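You operate a simulated robot arm through the tools that you are given. There is no shell and no other tool. Be economical: measure what you need, move in short steps, check, and stop when the job is done.

You run a simulated robot arm. Do the job below in one go: nothing can be reset, and whatever is moved stays where it is left.

## Task
Put the beige carton labelled "keep cold" from the top of the dining table on top of the grey stone block and the beige carton that says "keep dry" on the yellow coaster. Then stack the white coffee pack labelled "mild" from the top of the dining table on top of the white coffee pack that says "strong".
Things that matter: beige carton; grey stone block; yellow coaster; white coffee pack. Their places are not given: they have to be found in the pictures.

Only the result counts: the job must be done as asked and must still hold three seconds after the hand-in. Knocking over, shifting, dropping, spilling or breaking anything else fails it.

## Robot
A 7-joint arm with a two-finger parallel gripper, fixed in place. Base frame: the origin is at the foot of the arm, x ahead of it, y to its left, z up; the work surface is at about z = 0. Lengths are in mm, angles in rad, forces in N, time in s.
With the tool pointing down near the work surface it reaches from about 220 to 580 mm from the base axis. Its first joint turns from -1.152 to 1.152 rad. Payload 2.5 kg.
Tool frame: the origin (TCP) lies between the finger pads and is the grasp point; the fingertips stand 23 mm ahead of it; z points along the fingers, y is the line along which they close. Largest opening 94 mm; finger width 38, thickness 10; the body of the gripper, 54 by 96 mm, starts 39 mm behind the TCP.
Orientation is that of the tool frame in the base frame, as a unit quaternion [x, y, z, w]. With the fingers straight down and closing along the base's y, the tool's x points along the base's -x, its y along +y and its z along -z.

## Interface
- The arm moves only by the tool step_arm. Its argument "motion" is a list of rows, each a list of 7 numbers: the shift along the tool's x, y, z in units of 50 mm (1.0 is 50 mm), then the turn, a rotation vector about the tool's x, y, z in units of 8 degrees (1.0 is 8 degrees), then the opening, from 0 (shut) to 1 (fully open). In form: [[dx, dy, dz, ax, ay, az, hand], ...]. A call has 1 to 8 rows; each row shifts and turns the commanded pose from where the row before left it, along the tool's axes as they then stand. A call with a number of a shift or a turn outside -1 to 1 is refused whole. Each row takes 0.2 s and may step no farther than 50 mm and 0.15 rad from the row before; otherwise, or with a gripper value out of range, the whole call is refused. A pose out of reach is approached as far as the arm can. The call stops where the force on the tool passes 40 N (or 10 N more than at its start, if that is more) or the arm is blocked; 0.2 s more then pass. Each finger travels about 108 mm/s and halts on what it meets, pressing with about 42 N; the grip force reading is that of the motor and also rises with nothing between the fingers. The clock runs only during rows and for 0.2 s after the last one: add rows that do not move to give the fingers time. It gives the time, the measured TCP pose, the force on the tool (base axes), the opening and the grip force at its end, in the units of the frame above (readings bear some noise), and new pictures: "pictures" is both (left out), scene, wrist or none.
- Cameras (640 x 400 px; columns grow to the right, rows downward): "scene" is fixed at [124.1, -414.3, 532.9]; the picture's right is [0.77, -0.64, 0.00], its down [-0.43, -0.52, -0.74] and it looks along [0.47, 0.57, -0.67] (base axes); focal length 250 px, centre (320, 200). "wrist" rides on the gripper at [-39, 0, -44] in the tool frame; the picture's right is [0.00, -1.00, 0.00], its down [0.97, 0.00, -0.24] and it looks along [0.24, 0.00, 0.97] (tool axes); focal length 218 px, centre (320, 200).
- probe_pixels(camera, pixels): for up to 12 pixels [column, row] of the newest picture of that camera ("zoom" is the newest enlarged one), the place [x, y, z] in the base frame of the surface seen there, good to about 3 mm. No time passes.
- enlarge(camera, box): a new picture of the part [left, top, right, bottom] of that camera's present view, enlarged. No time passes.
- sign_off(): hands the job in; it is judged then, once.

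Keep the steps short. Do not move on a guess: measure, check each grasp and each placing, and mend mistakes. In all there are 80 turns and 120 pictures (those below and enlarged ones count). Leave the gripper open and the arm clear of the work at the hand-in unless told otherwise, and finish with a single line.

The tools are called after "Request:" as a command line: name --pt "numbers of a row" for each row, then --argument value for the rest, lists and objects as JSON in quotes. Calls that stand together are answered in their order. step_arm: Moves the arm, as the interface text tells. Its arguments: {"type":"object","properties":{"motion":{"type":"array"},"pictures":{"type":"string","enum":["both","scene","wrist","none"]}},"required":["motion"]} The other tools are called the same way: probe_pixels (camera, pixels) gives the place of the surface under pixels of a picture; enlarge (camera, box) takes an enlarged picture of a part of a camera's view; sign_off () hands the job in.

At the start:

```text
t: 0.0
tool_pos: [429.4, -47.7, 281.3]
ee_rot: [0.0, 1.0, 0.0, 0.001]
ft_force: [-0.1, 0.8, -0.3]
finger_gap: 93.9
grip_force: 0.0
```

scene: 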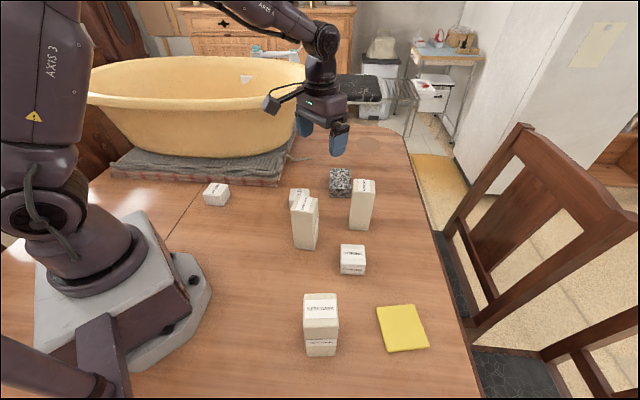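
wrist: 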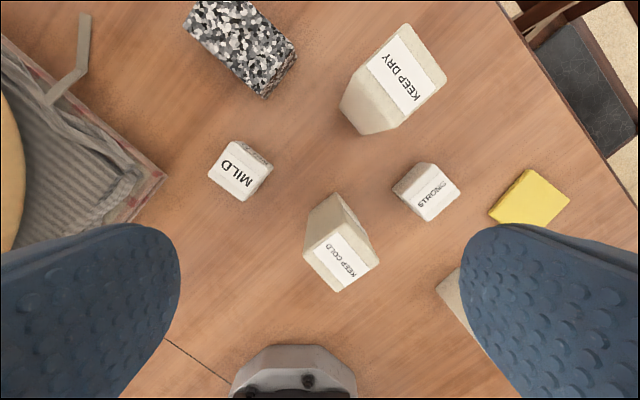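

I see cartons, coffee packs, the stone block and the yellow coaster. I'll enlarge the scene and probe the objects in the wrist view.

Request:
enlarge --camera "scene" --box '[190, 150, 450, 370]'

Request:
probe_pixels --camera "wrist" --pixels '[[393, 36], [445, 78], [410, 118], [369, 70], [302, 252], [335, 293], [380, 262], [345, 230], [530, 170], [570, 203], [490, 208], [400, 75]]'

Request:
probe_pixels --camera "wrist" --pixels '[[230, 140], [268, 165], [243, 200], [208, 176], [428, 163], [460, 190], [430, 220], [395, 190], [195, 3], [250, 3], [297, 50], [263, 92]]'

```text
1.82 times, centred on (320, 260) of scene
```

zoom: 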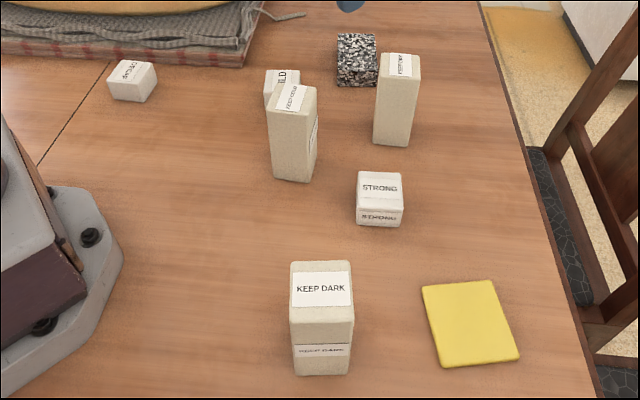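

```text
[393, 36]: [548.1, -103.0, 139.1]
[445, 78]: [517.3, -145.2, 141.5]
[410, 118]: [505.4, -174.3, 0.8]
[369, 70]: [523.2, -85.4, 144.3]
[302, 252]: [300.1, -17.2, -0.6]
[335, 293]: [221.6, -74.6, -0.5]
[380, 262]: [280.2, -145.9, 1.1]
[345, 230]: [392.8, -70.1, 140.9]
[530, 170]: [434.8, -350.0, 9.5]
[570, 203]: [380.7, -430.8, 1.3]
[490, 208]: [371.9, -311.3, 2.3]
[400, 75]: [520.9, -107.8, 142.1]
```

```text
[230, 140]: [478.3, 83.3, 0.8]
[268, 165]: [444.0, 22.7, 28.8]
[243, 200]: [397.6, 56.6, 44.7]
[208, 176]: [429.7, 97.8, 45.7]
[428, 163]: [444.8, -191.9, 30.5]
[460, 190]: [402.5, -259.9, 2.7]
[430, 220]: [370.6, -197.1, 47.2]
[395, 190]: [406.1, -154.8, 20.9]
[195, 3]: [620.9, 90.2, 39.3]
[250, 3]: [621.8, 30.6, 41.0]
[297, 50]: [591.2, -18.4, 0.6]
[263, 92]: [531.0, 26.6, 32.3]
```

Corners need a closer look; I'll enlarge the upper wrist view.

Request:
enlarge --camera "wrist" --box '[180, 0, 480, 188]'

```text
2.13 times, centred on (330, 94) of wrist
```

zoom: 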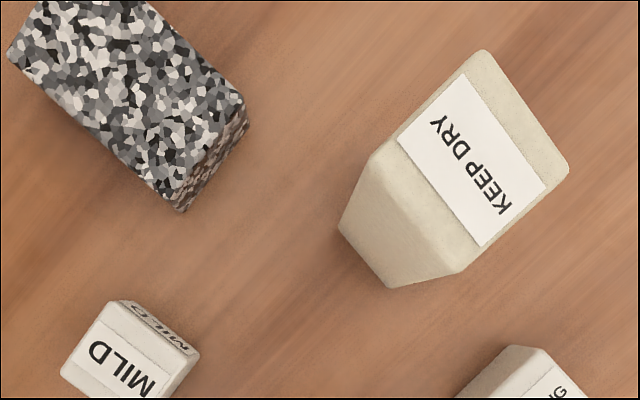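

Request:
probe_pixels --camera "zoom" --pixels '[[485, 56], [562, 168], [462, 268], [376, 157], [345, 228], [388, 284], [470, 160], [170, 198], [236, 98], [100, 80], [15, 52], [180, 208]]'

Request:
enlarge --camera "wrist" --box '[190, 130, 490, 318]'

```text
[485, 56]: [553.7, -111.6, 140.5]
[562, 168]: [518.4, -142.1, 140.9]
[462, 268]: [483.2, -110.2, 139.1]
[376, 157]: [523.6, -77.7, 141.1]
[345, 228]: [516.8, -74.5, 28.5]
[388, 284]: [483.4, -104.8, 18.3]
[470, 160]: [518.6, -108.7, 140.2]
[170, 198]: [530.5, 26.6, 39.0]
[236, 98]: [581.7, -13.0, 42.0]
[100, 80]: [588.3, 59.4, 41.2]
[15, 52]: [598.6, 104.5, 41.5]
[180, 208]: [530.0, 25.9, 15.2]
```

```text
2.13 times, centred on (340, 224) of wrist
```

zoom: 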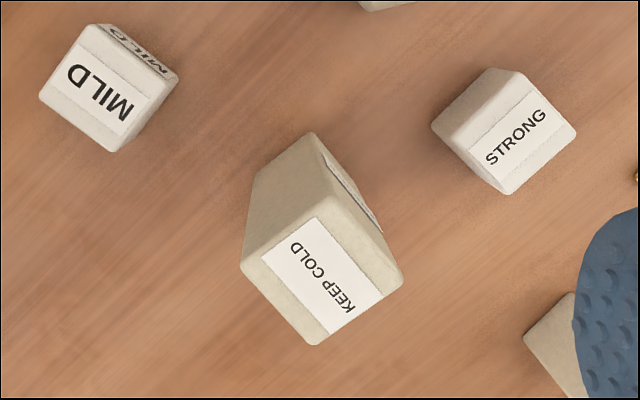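

Request:
probe_pixels --camera "zoom" --pixels '[[244, 265], [313, 341], [398, 276], [322, 214], [322, 275], [45, 95], [112, 148], [172, 75], [100, 30], [438, 126], [507, 190], [572, 130]]'

Request:
probe_pixels --camera "scene" --pixels '[[378, 308], [411, 305], [427, 346], [389, 351], [402, 328], [320, 308], [304, 295], [336, 295], [215, 190], [341, 244], [365, 246], [340, 180]]'

```text
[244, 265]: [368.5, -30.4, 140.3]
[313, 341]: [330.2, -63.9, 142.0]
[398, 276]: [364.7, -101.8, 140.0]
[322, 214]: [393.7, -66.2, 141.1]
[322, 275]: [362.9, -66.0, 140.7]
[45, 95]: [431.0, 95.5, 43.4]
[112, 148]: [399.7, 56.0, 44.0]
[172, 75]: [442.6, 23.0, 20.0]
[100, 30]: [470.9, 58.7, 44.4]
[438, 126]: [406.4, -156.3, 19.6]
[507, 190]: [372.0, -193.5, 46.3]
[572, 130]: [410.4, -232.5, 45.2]
```

```text
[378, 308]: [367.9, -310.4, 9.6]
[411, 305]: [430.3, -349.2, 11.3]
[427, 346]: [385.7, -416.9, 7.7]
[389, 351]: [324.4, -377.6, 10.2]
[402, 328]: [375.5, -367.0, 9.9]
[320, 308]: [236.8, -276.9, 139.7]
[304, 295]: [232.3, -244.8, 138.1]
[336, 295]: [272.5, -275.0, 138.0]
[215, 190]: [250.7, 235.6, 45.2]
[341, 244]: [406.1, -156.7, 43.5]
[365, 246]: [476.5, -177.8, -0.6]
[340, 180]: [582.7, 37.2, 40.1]
```

Keep cold top centre is about (366,-66,141), with sides about 50 mm at 41°. Stone top z is about 41 and the coaster centre about (377,-364,10). I'll turn 48° and move above keep cold at the same height.

Request:
step_arm --pt "0 0 0 0 0 1 1" --pt "0 0 0 0 0 1 1" --pt "0 0 0 0 0 1 1" --pt "0 0 0 0 0 1 1" --pt "0 0 0 0 0 1 1" --pt "0 0 0 0 0 1 1" --pt "0.285 -0.59 0 0 0 0 1" --pt "0.285 -0.59 0 0 0 0 1"

```text
t: 1.8
tool_pos: [366.8, -63.9, 281.3]
ee_rot: [0.407, 0.913, 0.0, -0.001]
ft_force: [0.0, 0.1, 0.5]
finger_gap: 94.0
grip_force: 0.0
```

scene: 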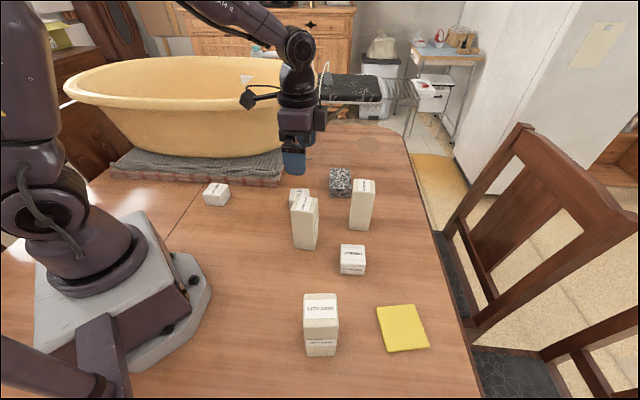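
wrist: 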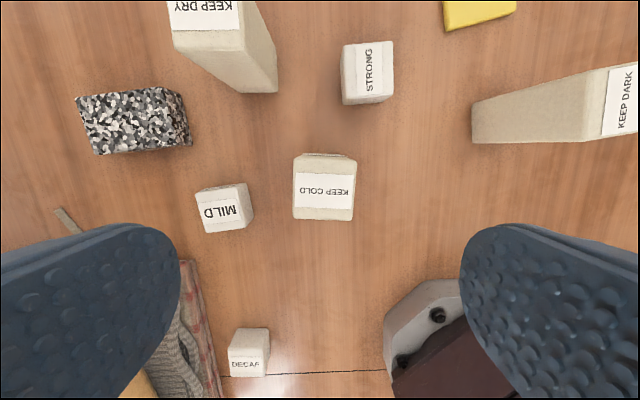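

The tool is now aligned with keep cold. I'll check its top and the stone from here.

Request:
probe_pixels --camera "wrist" --pixels '[[297, 160], [353, 161], [296, 216], [350, 217], [324, 190], [80, 98], [97, 152], [172, 92], [183, 143], [388, 45], [345, 48], [345, 100]]'

```text
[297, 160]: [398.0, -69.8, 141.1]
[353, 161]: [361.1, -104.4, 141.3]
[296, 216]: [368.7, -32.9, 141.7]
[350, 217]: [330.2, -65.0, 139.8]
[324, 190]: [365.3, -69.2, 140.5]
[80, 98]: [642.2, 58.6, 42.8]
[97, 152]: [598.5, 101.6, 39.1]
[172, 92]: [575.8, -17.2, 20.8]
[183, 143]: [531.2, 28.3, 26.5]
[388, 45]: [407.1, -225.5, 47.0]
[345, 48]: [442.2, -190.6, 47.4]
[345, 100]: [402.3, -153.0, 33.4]
```

Centre is (364.5,-68). I'll centre, descend to z≈110, and close.

Request:
step_arm --pt "-0.02 -0.09 0.855 0 0 0 1" --pt "0 0 0.855 0 0 0 1" --pt "0 0 0.855 0 0 0 1" --pt "0 0 0.855 0 0 0 1" --pt "0 0 0 0 0 0 1" --pt "0 0 0 0 0 0 0.3" --pt "0 0 0 0 0 0 0.3" --pt "0 0 0 0 0 0 0.3"

```text
t: 3.6
tool_pos: [365.4, -70.3, 110.5]
ee_rot: [0.407, 0.914, 0.0, -0.001]
ft_force: [0.4, 0.4, -1.3]
finger_gap: 54.7
grip_force: 42.3
```

scene: 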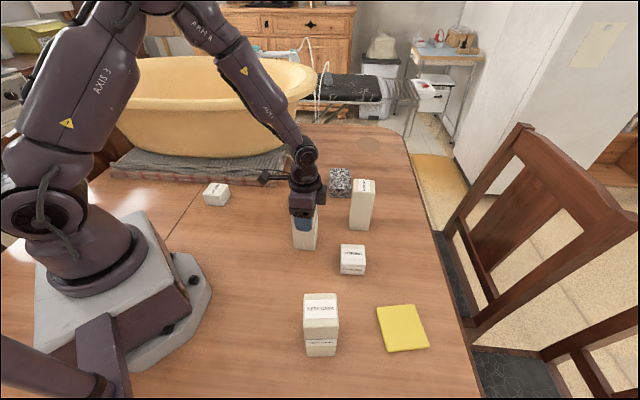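
wrist: 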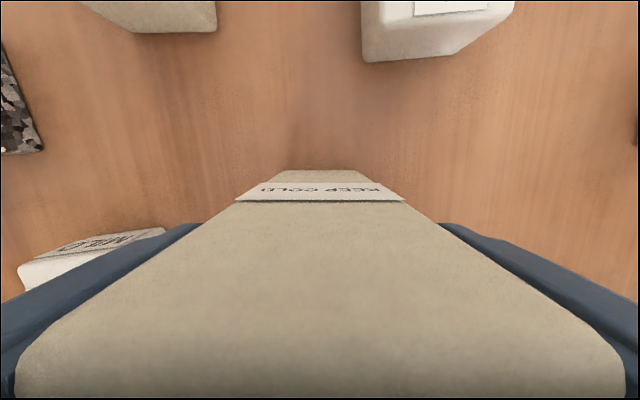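

Grip holds at 54.7 mm. I'll lift 75 mm and carry toward the stone.

Request:
step_arm --pt "0 0 -0.75 0 0 0 0.3" --pt "0 0 -0.75 0 0 0 0.3" --pt "0.728 0.656 0 0 0 0 0.3" --pt "0.728 0.656 0 0 0 0 0.3" --pt "-0.558 0.62 0 0 0 0 0.3" --pt "-0.558 0.62 0 0 0 0 0.3" --pt "-0.558 0.62 0 0 0 0 0.3" --pt "-0.558 0.62 0 0 0 0 0.3"

```text
t: 5.4
tool_pos: [530.0, 30.9, 184.6]
ee_rot: [0.407, 0.913, -0.001, -0.001]
ft_force: [0.0, 0.4, -3.2]
finger_gap: 54.8
grip_force: 42.2
```

scene: 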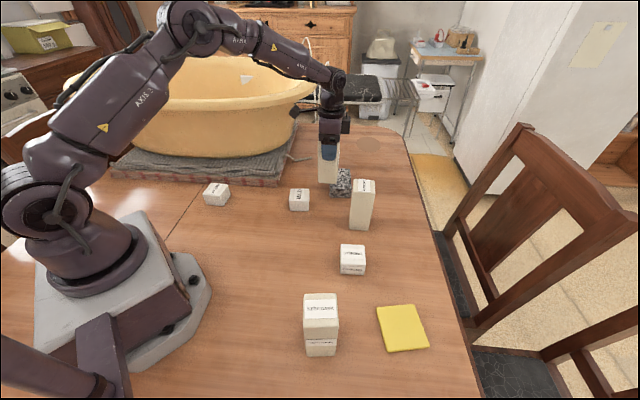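
wrist: 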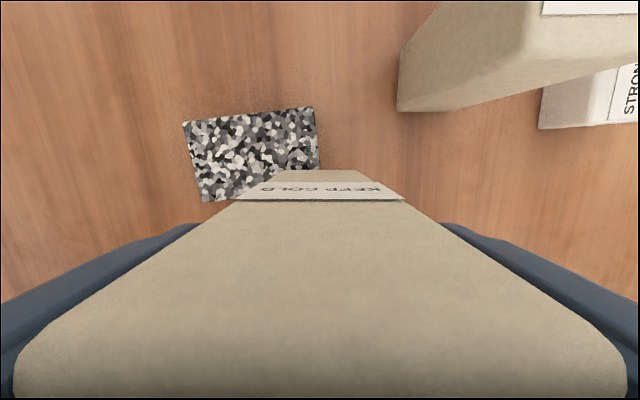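

I'm at (530,31). Next I'll move to about (577,32), then probe the stone again before lowering.

Request:
step_arm --pt "-0.3 0.355 0 0 0 0 0.3" --pt "-0.3 0.355 0 0 0 0 0.3" --pt "0 0 0 0 0 0 0.3"

```text
t: 6.2
tool_pos: [576.3, 30.5, 184.5]
ee_rot: [0.406, 0.914, -0.001, -0.001]
ft_force: [0.6, 0.3, -3.5]
finger_gap: 54.6
grip_force: 42.0
```

scene: 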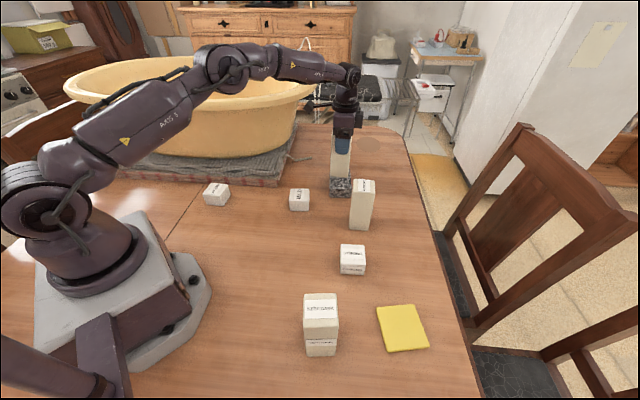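
wrist: 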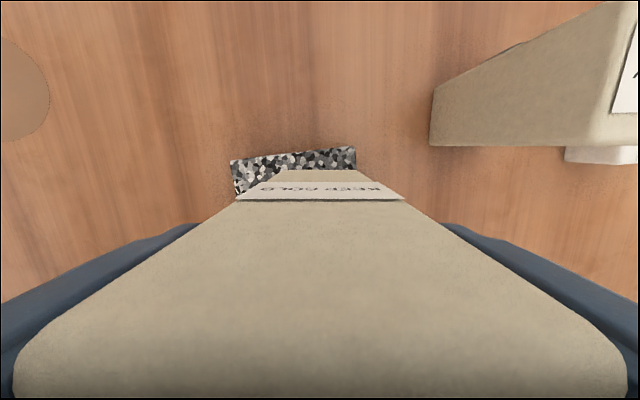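

I'm over the stone and the carton bottom is at z≈74. I'll lower about 31 mm with a 5 mm shift along the block.

Request:
step_arm --pt "0 0.1 0.2 0 0 0 0.3" --pt "0 0 0.2 0 0 0 0.3" --pt "0 0 0.15 0 0 0 0.3" --pt "0 0 0.05 0 0 0 0.3" --pt "0 0 0.02 0 0 0 0.3" --pt "0 0 0 0 0 0 0.3"

Request:
enlarge --camera "scene" --box '[280, 110, 400, 240]'

```text
t: 7.6
tool_pos: [581.1, 32.5, 154.5]
ee_rot: [0.406, 0.914, 0.0, 0.0]
ft_force: [-0.4, 0.2, -2.8]
finger_gap: 54.8
grip_force: 42.7
```

scene: 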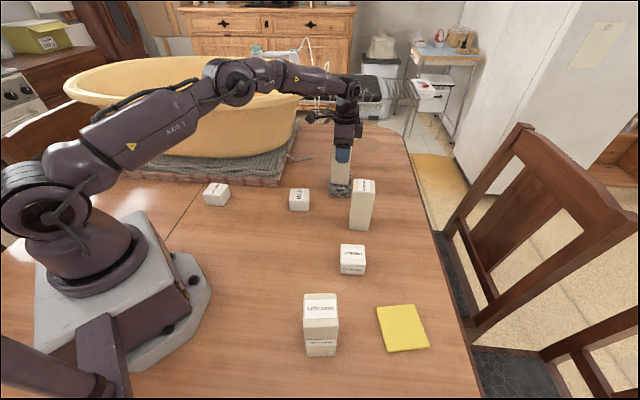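
wrist: 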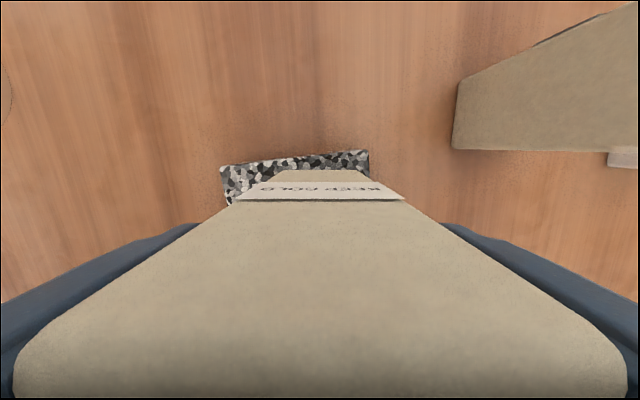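

```text
3.08 times, centred on (340, 175) of scene
```

zoom: 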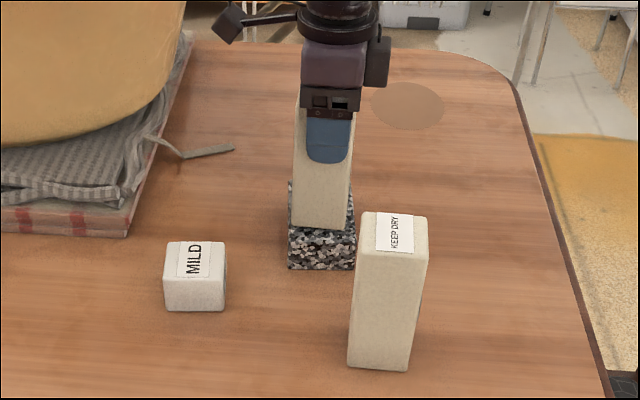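

The carton is above the block and looks well centred. I'll lower in 1 mm steps until I get contact.

Request:
step_arm --pt "0 0 0.03 0 0 0 0.3" --pt "0 0 0.02 0 0 0 0.3" --pt "0 0 0 0 0 0 0.3" --pictures "none"

```text
t: 8.4
tool_pos: [581.6, 33.3, 152.3]
ee_rot: [0.407, 0.913, 0.0, 0.0]
ft_force: [0.5, -0.2, -1.9]
finger_gap: 54.9
grip_force: 41.7
```

Request:
step_arm --pt "0 0 0.02 0 0 0 0.3" --pt "0 0 0.02 0 0 0 0.3" --pt "0 0 0 0 0 0 0.3" --pictures "none"

```text
t: 9.2
tool_pos: [581.4, 32.1, 151.3]
ee_rot: [0.406, 0.914, 0.0, 0.0]
ft_force: [-0.4, -1.0, -3.0]
finger_gap: 54.6
grip_force: 41.6
```

Request:
step_arm --pt "0 0 0.02 0 0 0 0.3" --pt "0 0 0.02 0 0 0 0.3" --pt "0 0 0 0 0 0 0.3" --pictures "none"

```text
t: 10.0
tool_pos: [581.0, 33.1, 149.4]
ee_rot: [0.407, 0.914, -0.001, 0.0]
ft_force: [-2.8, -0.1, 5.6]
finger_gap: 54.6
grip_force: 42.2
```

Contact: the force turned upward to +5.6 N. I'll open the fingers.

Request:
step_arm --pt "0 0 -0.01 0 0 0 0.7" --pt "0 0 0 0 0 0 1" --pt "0 0 0 0 0 0 1" --pt "0 0 -0.8 0 0 0 1" --pt "0 0 -0.9 0 0 0 1" --pt "0 0 -0.5 0 0 0 1"

Request:
enlarge --camera "scene" --box '[280, 110, 400, 240]'

```text
t: 11.4
tool_pos: [578.8, 34.4, 259.5]
ee_rot: [0.407, 0.913, 0.0, 0.0]
ft_force: [-0.1, 1.5, -0.6]
finger_gap: 94.1
grip_force: 0.0
```

scene: 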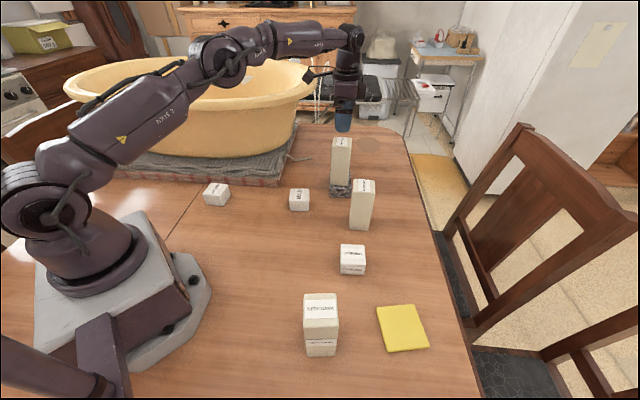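
wrist: 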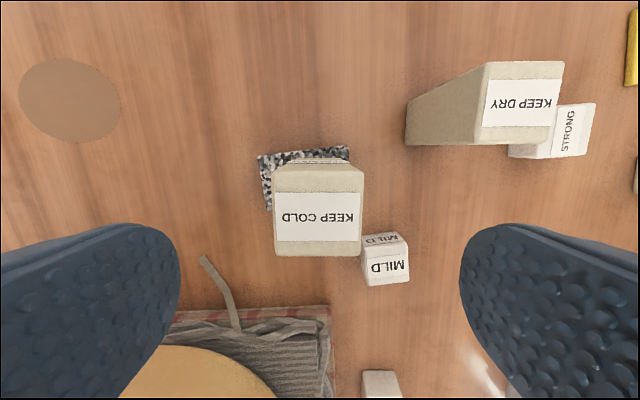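

```text
3.08 times, centred on (340, 175) of scene
```

zoom: 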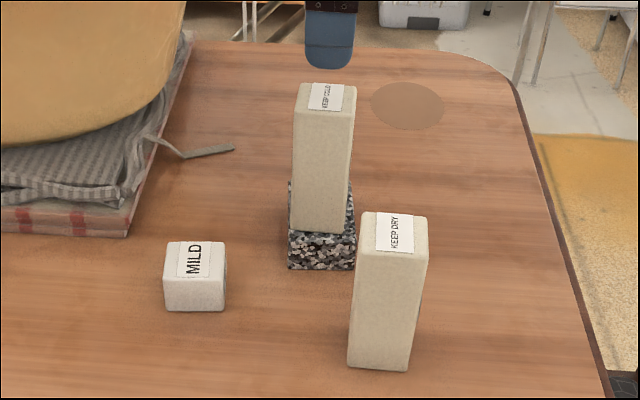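

Keep cold stands upright on the block. I'll move above keep dry (520,-110) at this height.

Request:
step_arm --pt "-0.34 -0.702 0 0 0 0 1" --pt "-0.34 -0.702 0 0 0 0 1" --pt "-0.34 -0.702 0 0 0 0 1" --pt "-0.34 -0.702 0 0 0 0 1" --pt "0 0 0 0 0 0 1" --pictures "wrist"

```text
t: 12.6
tool_pos: [520.8, -110.4, 258.2]
ee_rot: [0.407, 0.913, 0.0, 0.001]
ft_force: [0.4, 0.4, 0.5]
finger_gap: 94.0
grip_force: 0.0
```

wrist: 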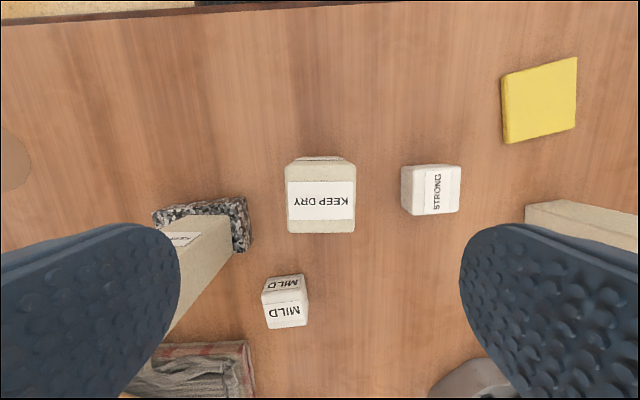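

Request:
probe_pixels --camera "wrist" --pixels '[[289, 168], [351, 168], [291, 229], [351, 230], [501, 76], [576, 58], [506, 141], [575, 126], [408, 168], [457, 168], [406, 212], [456, 211]]'

```text
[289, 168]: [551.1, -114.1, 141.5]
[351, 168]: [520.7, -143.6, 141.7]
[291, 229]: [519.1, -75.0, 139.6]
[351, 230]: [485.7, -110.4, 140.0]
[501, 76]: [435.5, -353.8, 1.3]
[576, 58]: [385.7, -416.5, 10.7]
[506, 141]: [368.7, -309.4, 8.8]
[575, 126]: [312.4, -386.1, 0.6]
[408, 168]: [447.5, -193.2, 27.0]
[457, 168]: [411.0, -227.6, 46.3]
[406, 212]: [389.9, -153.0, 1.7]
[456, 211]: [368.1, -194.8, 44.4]
```

Tool is over the centre within 2 mm. I'll descend to z≈110 and close.

Request:
step_arm --pt "0 0 0.74 0 0 0 1" --pt "0 0 0.74 0 0 0 1" --pt "0 0 0.74 0 0 0 1" --pt "0 0 0.74 0 0 0 1" --pt "0 0 0 0 0 0 1" --pt "0 0 0 0 0 0 0.3" --pt "0 0 0 0 0 0 0.3" --pt "0 0 0 0 0 0 0.3"

```text
t: 14.4
tool_pos: [521.5, -109.9, 108.5]
ee_rot: [0.407, 0.914, 0.0, 0.0]
ft_force: [-0.3, 0.3, -0.3]
finger_gap: 54.9
grip_force: 42.0
```

scene: 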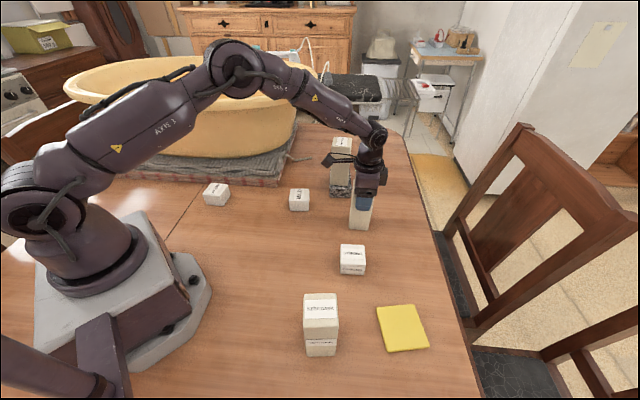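
wrist: 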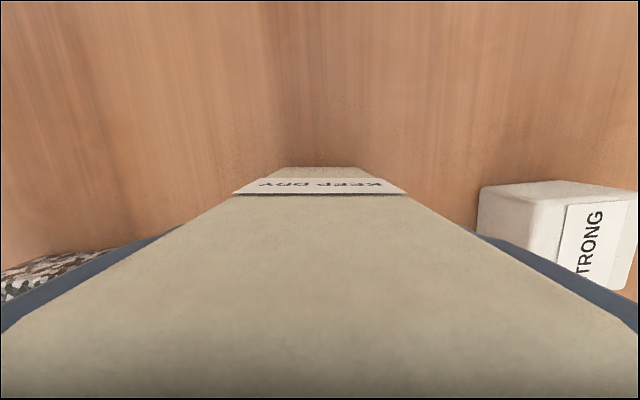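

Keep dry is gripped. I'll lift it and carry it toward the coaster.

Request:
step_arm --pt "0 0 -0.75 0 0 0 0.3" --pt "0 0 -0.75 0 0 0 0.3" --pt "-0.308 -0.923 0 0 0 0 0.3" --pt "-0.308 -0.923 0 0 0 0 0.3" --pt "-0.308 -0.923 0 0 0 0 0.3" --pt "-0.308 -0.923 0 0 0 0 0.3" --pt "-0.308 -0.923 0 0 0 0 0.3" --pt "-0.308 -0.923 0 0 0 0 0.3" --pictures "both"

```text
t: 16.2
tool_pos: [380.5, -364.6, 186.5]
ee_rot: [0.406, 0.914, -0.001, 0.0]
ft_force: [-0.1, 0.8, -2.6]
finger_gap: 55.0
grip_force: 41.8
```

scene: 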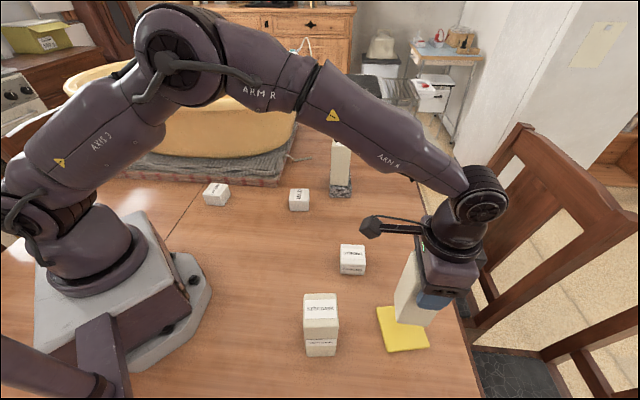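
wrist: 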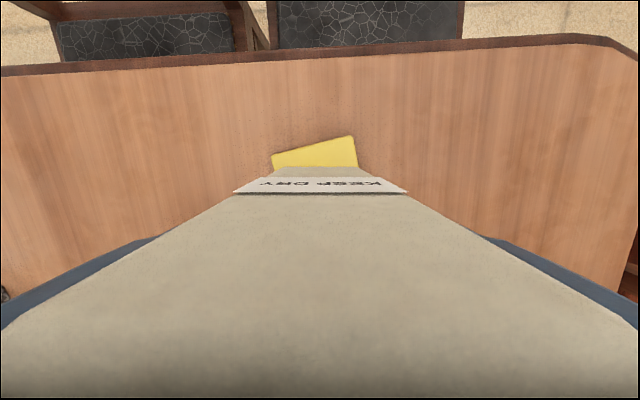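

I'm over the coaster. I'll align with it (turn −16°), nudge 3 mm, and lower to just above it.

Request:
step_arm --pt "0.06 -0.04 0 0 0 0 0.3" --pt "0 0 0.2 0 0 -1 0.3" --pt "0 0 0.3 0 0 -1 0.3" --pt "0 0 0.35 0 0 0 0.3" --pt "0 0 0.3 0 0 0 0.3" --pt "0 0 0.1 0 0 0 0.3" --pt "0 0 0 0 0 0 0.3"

Request:
enlarge --camera "scene" --box '[340, 240, 500, 370]'

```text
t: 17.8
tool_pos: [375.4, -364.0, 123.5]
ee_rot: [0.275, 0.961, 0.0, 0.0]
ft_force: [0.5, 0.1, -3.0]
finger_gap: 54.9
grip_force: 42.2
```

scene: 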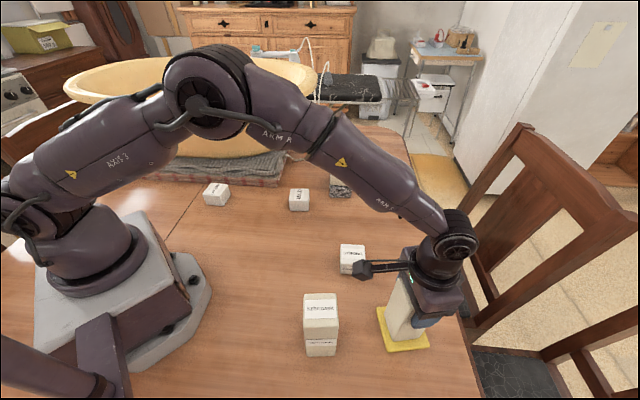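
wrist: 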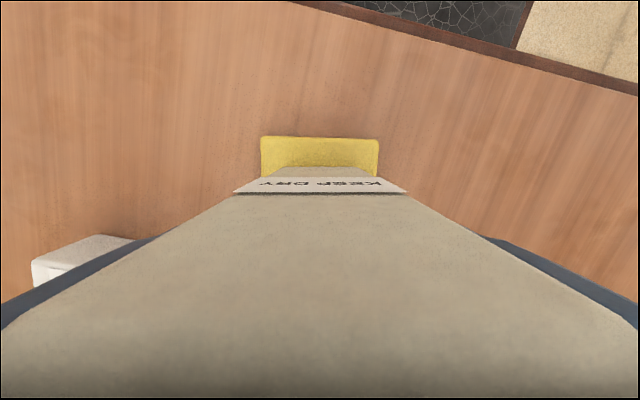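

```text
3.08 times, centred on (420, 305) of scene
```

zoom: 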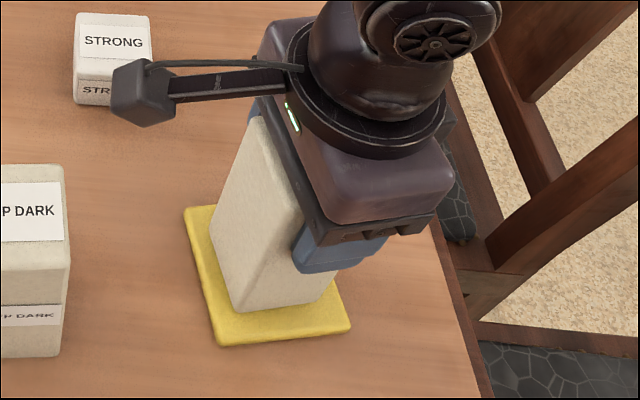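

Centred and aligned. I'll lower gently to contact.

Request:
step_arm --pt "0 0 0.03 0 0 0 0.3" --pt "0 0 0.02 0 0 0 0.3" --pt "0 0 0.02 0 0 0 0.3" --pt "0 0 0.02 0 0 0 0.3" --pt "0 0 0 0 0 0 0.3" --pictures "none"

```text
t: 19.0
tool_pos: [375.2, -363.8, 119.4]
ee_rot: [0.276, 0.961, 0.001, -0.001]
ft_force: [-0.1, -0.5, -3.4]
finger_gap: 54.8
grip_force: 42.3
```

Request:
step_arm --pt "0 0 0.02 0 0 0 0.3" --pt "0 0 0.02 0 0 0 0.3" --pt "0 0 0 0 0 0 0.3" --pictures "none"

```text
t: 19.8
tool_pos: [375.9, -363.7, 118.2]
ee_rot: [0.276, 0.961, 0.0, 0.002]
ft_force: [-5.3, 7.8, 26.1]
finger_gap: 54.7
grip_force: 42.2
```

Firm contact at 26 N. I'll back off 1 mm, open, and rise.

Request:
step_arm --pt "0 0 -0.02 0 0 0 0.3" --pt "0 0 0 0 0 0 0.7" --pt "0 0 0 0 0 0 1" --pt "0 0 0 0 0 0 1" --pt "0 0 -0.8 0 0 0 1" --pt "0 0 -0.9 0 0 0 1" --pt "0 0 -0.9 0 0 0 1"

```text
t: 21.4
tool_pos: [374.1, -366.3, 245.9]
ee_rot: [0.276, 0.961, 0.001, 0.0]
ft_force: [0.2, -0.4, -0.1]
finger_gap: 94.2
grip_force: 0.2
```

scene: 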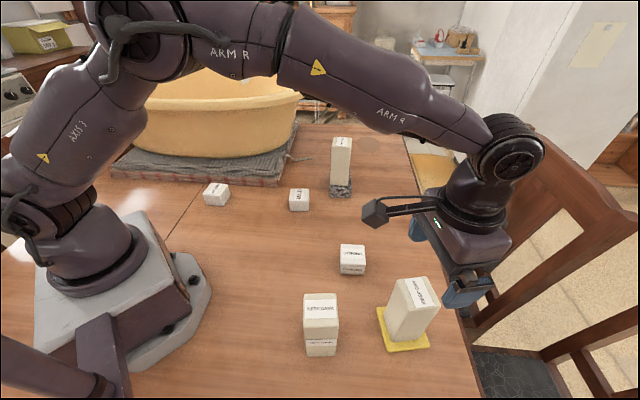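
wrist: 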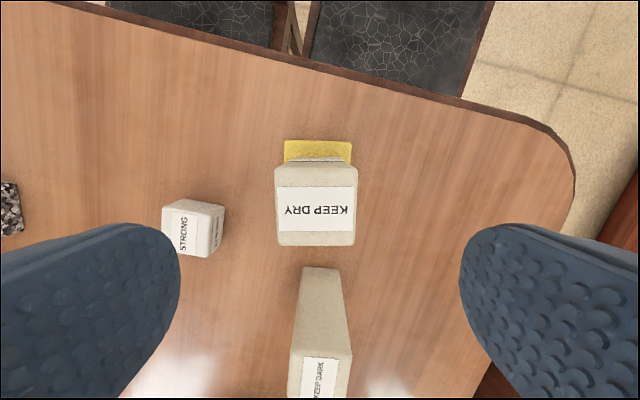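

Keep dry stands on the coaster. I'll travel toward mild at this height.

Request:
step_arm --pt "0.383 0.869 0 0 0 0 1" --pt "0.383 0.869 0 0 0 0 1" --pt "0.383 0.869 0 0 0 0 1" --pt "0.383 0.869 0 0 0 0 1" --pt "0.383 0.869 0 0 0 0 1" --pt "0.383 0.869 0 0 0 0 1" --pt "0.383 0.869 0 0 0 0 1" --pt "0.383 0.869 0 0 0 0 1" --pictures "none"

Request:
step_arm --pt "0.383 0.869 0 0 0 0.7 1" --pt "0 0 0 0 0 0 1"

```text
t: 23.2
tool_pos: [428.7, 9.9, 247.4]
ee_rot: [0.277, 0.961, 0.0, 0.0]
ft_force: [0.7, 0.7, 0.0]
finger_gap: 93.8
grip_force: 0.0
```

```text
t: 23.8
tool_pos: [436.6, 59.0, 247.8]
ee_rot: [0.321, 0.947, 0.0, 0.0]
ft_force: [-0.4, 0.2, 0.0]
finger_gap: 94.0
grip_force: 0.0
```

scene: 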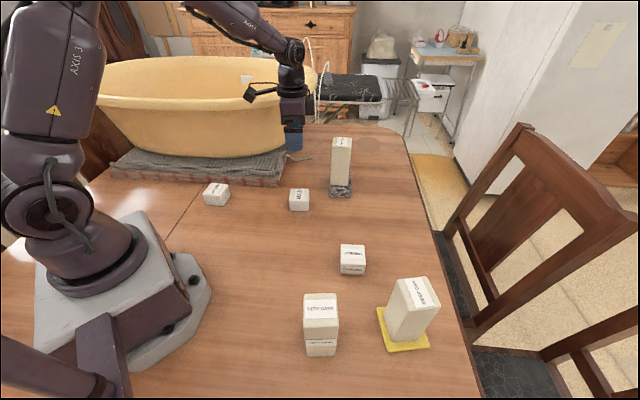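
wrist: 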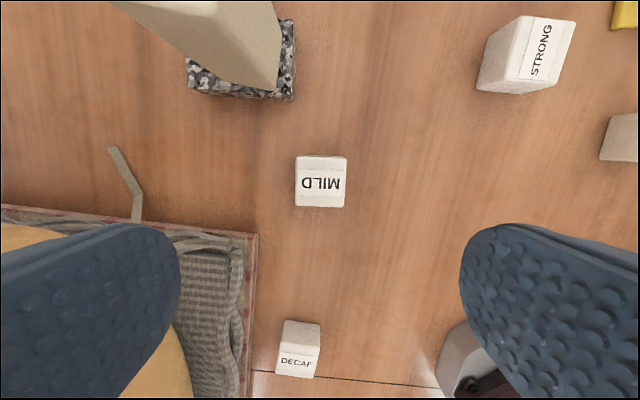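

Mild is nearly aligned. Before descending I'll measure it, plus the mat and tub edge nearby.

Request:
probe_pixels --camera "wrist" --pixels '[[300, 160], [344, 160], [299, 202], [342, 203], [256, 238], [235, 260], [140, 220], [254, 300], [20, 235], [180, 350], [110, 150]]'

Request:
probe_pixels --camera "scene" --pixels '[[305, 75], [270, 180], [290, 140], [200, 155], [280, 160], [309, 157]]'

```text
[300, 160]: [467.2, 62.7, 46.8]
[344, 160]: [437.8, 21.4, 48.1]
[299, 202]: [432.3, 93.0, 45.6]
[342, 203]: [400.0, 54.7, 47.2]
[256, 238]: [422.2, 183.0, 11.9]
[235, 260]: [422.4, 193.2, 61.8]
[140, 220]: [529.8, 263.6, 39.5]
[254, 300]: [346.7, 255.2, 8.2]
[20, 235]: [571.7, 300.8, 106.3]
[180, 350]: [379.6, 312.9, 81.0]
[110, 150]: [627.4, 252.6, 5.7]
```

```text
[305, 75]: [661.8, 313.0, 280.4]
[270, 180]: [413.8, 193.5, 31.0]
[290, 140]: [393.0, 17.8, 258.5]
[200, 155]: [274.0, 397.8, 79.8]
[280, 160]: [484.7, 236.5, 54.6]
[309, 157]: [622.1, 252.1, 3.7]
```

Mild centre is (434,58), top 47, and clear of the mat. I'll descend to z≈30 and close.

Request:
step_arm --pt "0.02 -0.04 0.9 0 0 0.2 1" --pt "0 0 0.9 0 0 0 1" --pt "0 0 0.9 0 0 0 1" --pt "0 0 0.9 0 0 0 1" --pt "0 0 0.74 0 0 0 1" --pt "0 0 0 0 0 0 0.3" --pt "0 0 0 0 0 0 0.3" --pt "0 0 0 0 0 0 0.3"

```text
t: 25.6
tool_pos: [437.0, 56.3, 29.6]
ee_rot: [0.336, 0.942, 0.0, 0.0]
ft_force: [0.2, -0.3, 0.7]
finger_gap: 57.3
grip_force: 41.9
```

scene: 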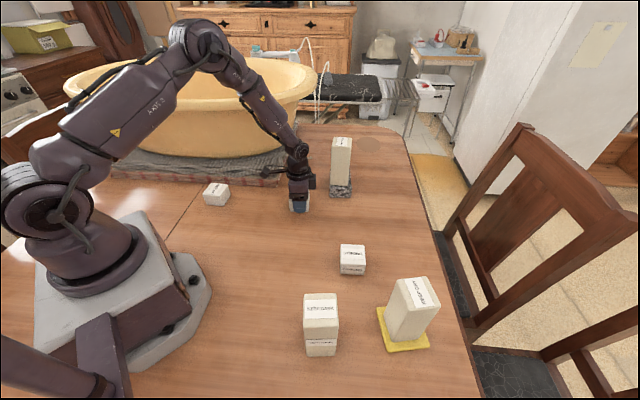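
wrist: 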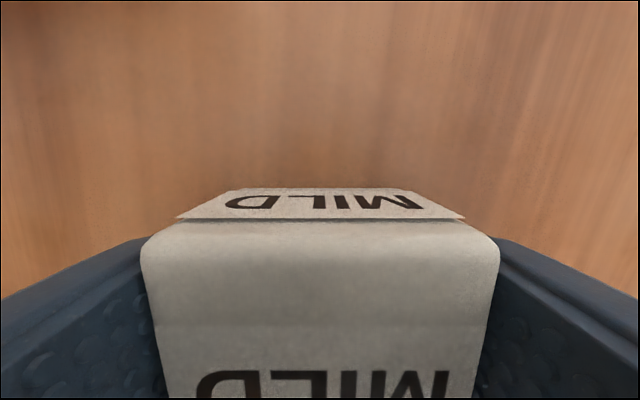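

Mild is gripped at 57.3 mm. I'll lift 90 mm and carry it over strong (centre about (407,-193), top 46).

Request:
step_arm --pt "0 0 -0.9 0 0 0 0.3" --pt "0 0 -0.9 0 0 0 0.3" --pt "-0.458 -0.708 0 0 0 0 0.3" --pt "-0.458 -0.708 0 0 0 0 0.3" --pt "-0.458 -0.708 0 0 0 0 0.3" --pt "-0.458 -0.708 0 0 0 0 0.3" --pt "-0.458 -0.708 0 0 0 0 0.3" --pt "-0.458 -0.708 0 0 0 0.7 0.3"

Request:
enlarge --camera "scene" --box '[290, 180, 420, 290]'

```text
t: 27.4
tool_pos: [407.9, -196.2, 121.3]
ee_rot: [0.381, 0.924, 0.0, 0.0]
ft_force: [0.5, 0.2, -0.8]
finger_gap: 57.3
grip_force: 42.1
```

scene: 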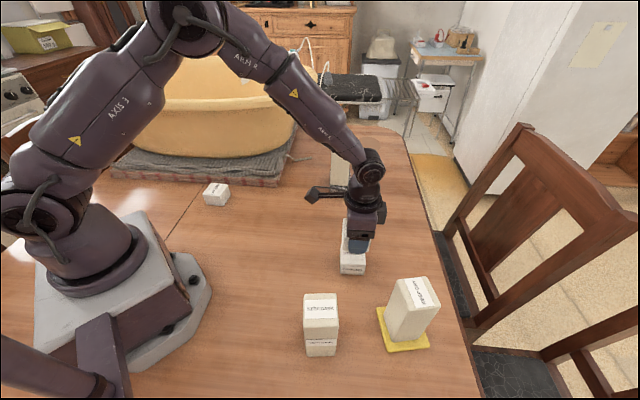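
wrist: 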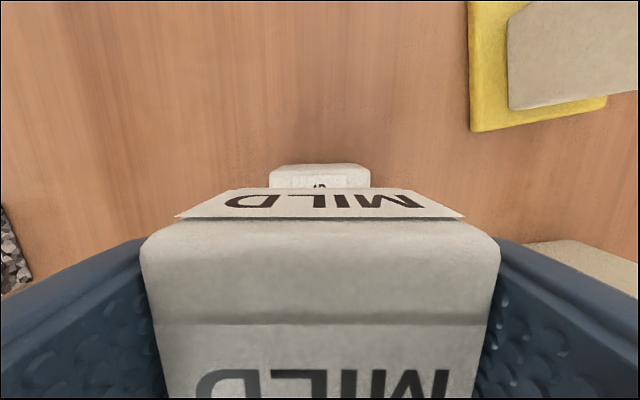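

```text
3.64 times, centred on (355, 235) of scene
```

zoom: 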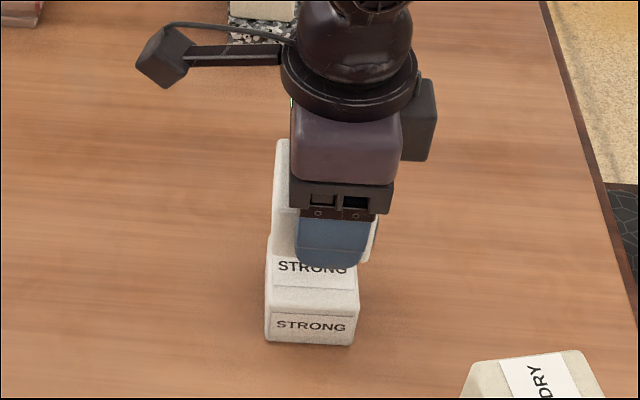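

Lined up with strong. I'll lower to about 4 mm above contact and check.

Request:
step_arm --pt "0 0 0.35 0 0 0 0.3" --pt "0 0 0.3 0 0 0 0.3" --pt "0 0 0.15 0 0 0 0.3" --pt "0 0 0 0 0 0 0.3"

Request:
enlarge --camera "scene" --box '[300, 200, 410, 290]'

```text
t: 28.4
tool_pos: [407.7, -193.9, 81.6]
ee_rot: [0.381, 0.925, 0.0, 0.0]
ft_force: [-0.1, -0.4, -1.5]
finger_gap: 57.4
grip_force: 42.1
```

scene: 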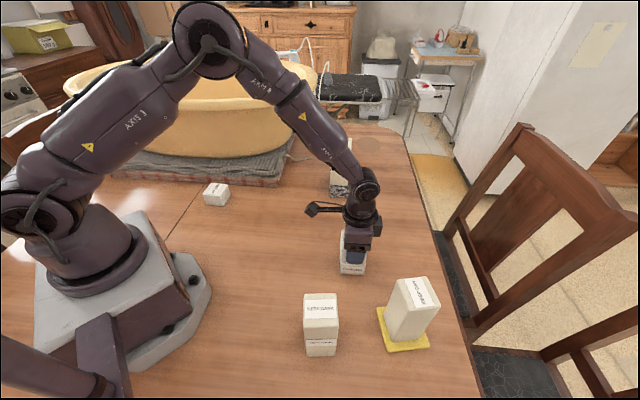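
wrist: 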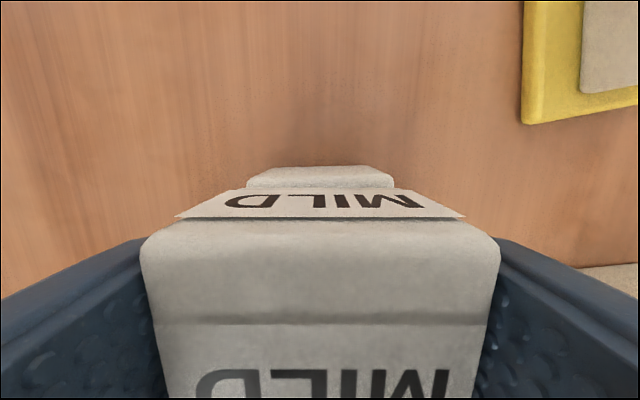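

```text
4.44 times, centred on (355, 245) of scene
```

zoom: 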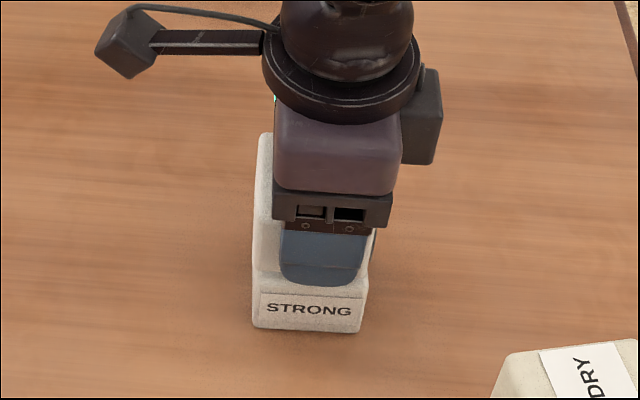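

Request:
probe_pixels --camera "wrist" --pixels '[[320, 170], [320, 178], [320, 185], [320, 215], [320, 230], [320, 200]]'

```text
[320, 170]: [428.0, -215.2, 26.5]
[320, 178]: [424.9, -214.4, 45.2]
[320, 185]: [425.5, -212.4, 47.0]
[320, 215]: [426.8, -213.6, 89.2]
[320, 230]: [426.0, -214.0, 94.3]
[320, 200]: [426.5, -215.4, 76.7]
```

Faces are flush to about 1 mm. I'll lower to contact.

Request:
step_arm --pt "0 0 0.04 0 0 0 0.3" --pt "0 0 0.03 0 0 0 0.3" --pt "0 0 0.02 0 0 0 0.3" --pt "0 0 0 0 0 0 0.3" --pictures "none"

```text
t: 29.4
tool_pos: [407.1, -191.5, 77.1]
ee_rot: [0.381, 0.925, 0.0, 0.0]
ft_force: [0.3, -0.9, -0.8]
finger_gap: 57.2
grip_force: 42.3
```

Request:
step_arm --pt "0 0 0.02 0 0 0 0.3" --pt "0 0 0 0 0 0 0.3" --pictures "none"

```text
t: 30.0
tool_pos: [406.6, -193.8, 75.6]
ee_rot: [0.381, 0.925, 0.0, 0.001]
ft_force: [-0.1, 0.1, -0.1]
finger_gap: 57.4
grip_force: 42.0
```

Request:
step_arm --pt "0 0 0.015 0 0 0 0.3" --pt "0 0 0 0 0 0 0.3" --pictures "none"

```text
t: 30.6
tool_pos: [405.8, -193.4, 74.5]
ee_rot: [0.381, 0.925, 0.001, 0.0]
ft_force: [0.3, 0.5, 1.5]
finger_gap: 57.3
grip_force: 41.5
```

Request:
step_arm --pt "0 0 0.01 0 0 0 0.3" --pt "0 0 0 0 0 0 0.3" --pictures "none"

```text
t: 31.2
tool_pos: [406.8, -193.6, 75.6]
ee_rot: [0.38, 0.925, -0.001, 0.0]
ft_force: [-3.7, -0.6, 10.0]
finger_gap: 57.1
grip_force: 42.5
```

Contact at +10 N. I'll open and rise.

Request:
step_arm --pt "0 0 -0.01 0 0 0 0.3" --pt "0 0 0 0 0 0 0.7" --pt "0 0 0 0 0 0 1" --pt "0 0 0 0 0 0 1" --pt "0 0 -0.7 0 0 0 1" --pt "0 0 -0.9 0 0 0 1" --pt "0 0 -1 0 0 0 1" --pt "0 0 -0.9 0 0 0 1"

Request:
enlarge --camera "scene" --box '[280, 120, 450, 370]'

```text
t: 33.0
tool_pos: [402.6, -192.2, 249.7]
ee_rot: [0.381, 0.925, 0.0, 0.0]
ft_force: [0.2, -0.2, -0.5]
finger_gap: 93.9
grip_force: 0.0
```

scene: 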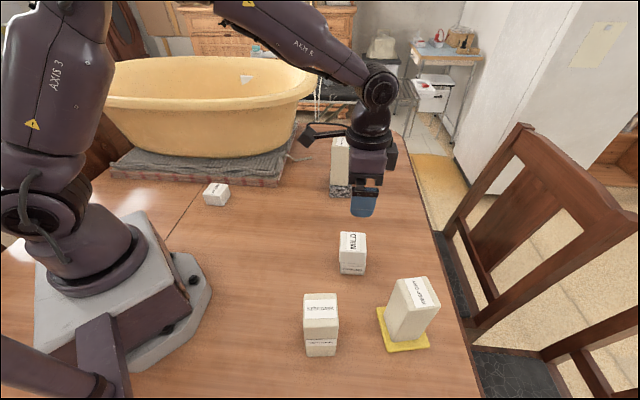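
wrist: 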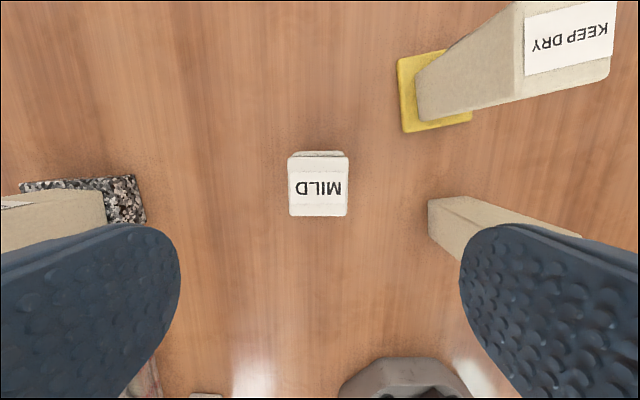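

```text
1.60 times, centred on (365, 245) of scene
```

zoom: 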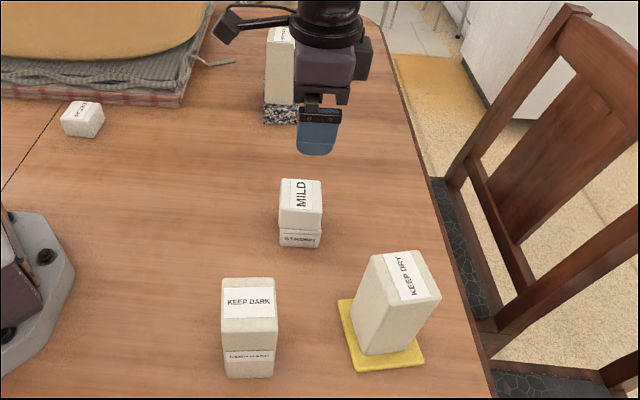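

All three placements stand upright, the gripper is open, and the arm is clear. I'm handing it in.

Request:
sign_off

```text
The job is handed in.
```

Job handed in: "keep cold" is on the grey stone block, "keep dry" is on the yellow coaster, and "mild" is stacked on "strong".
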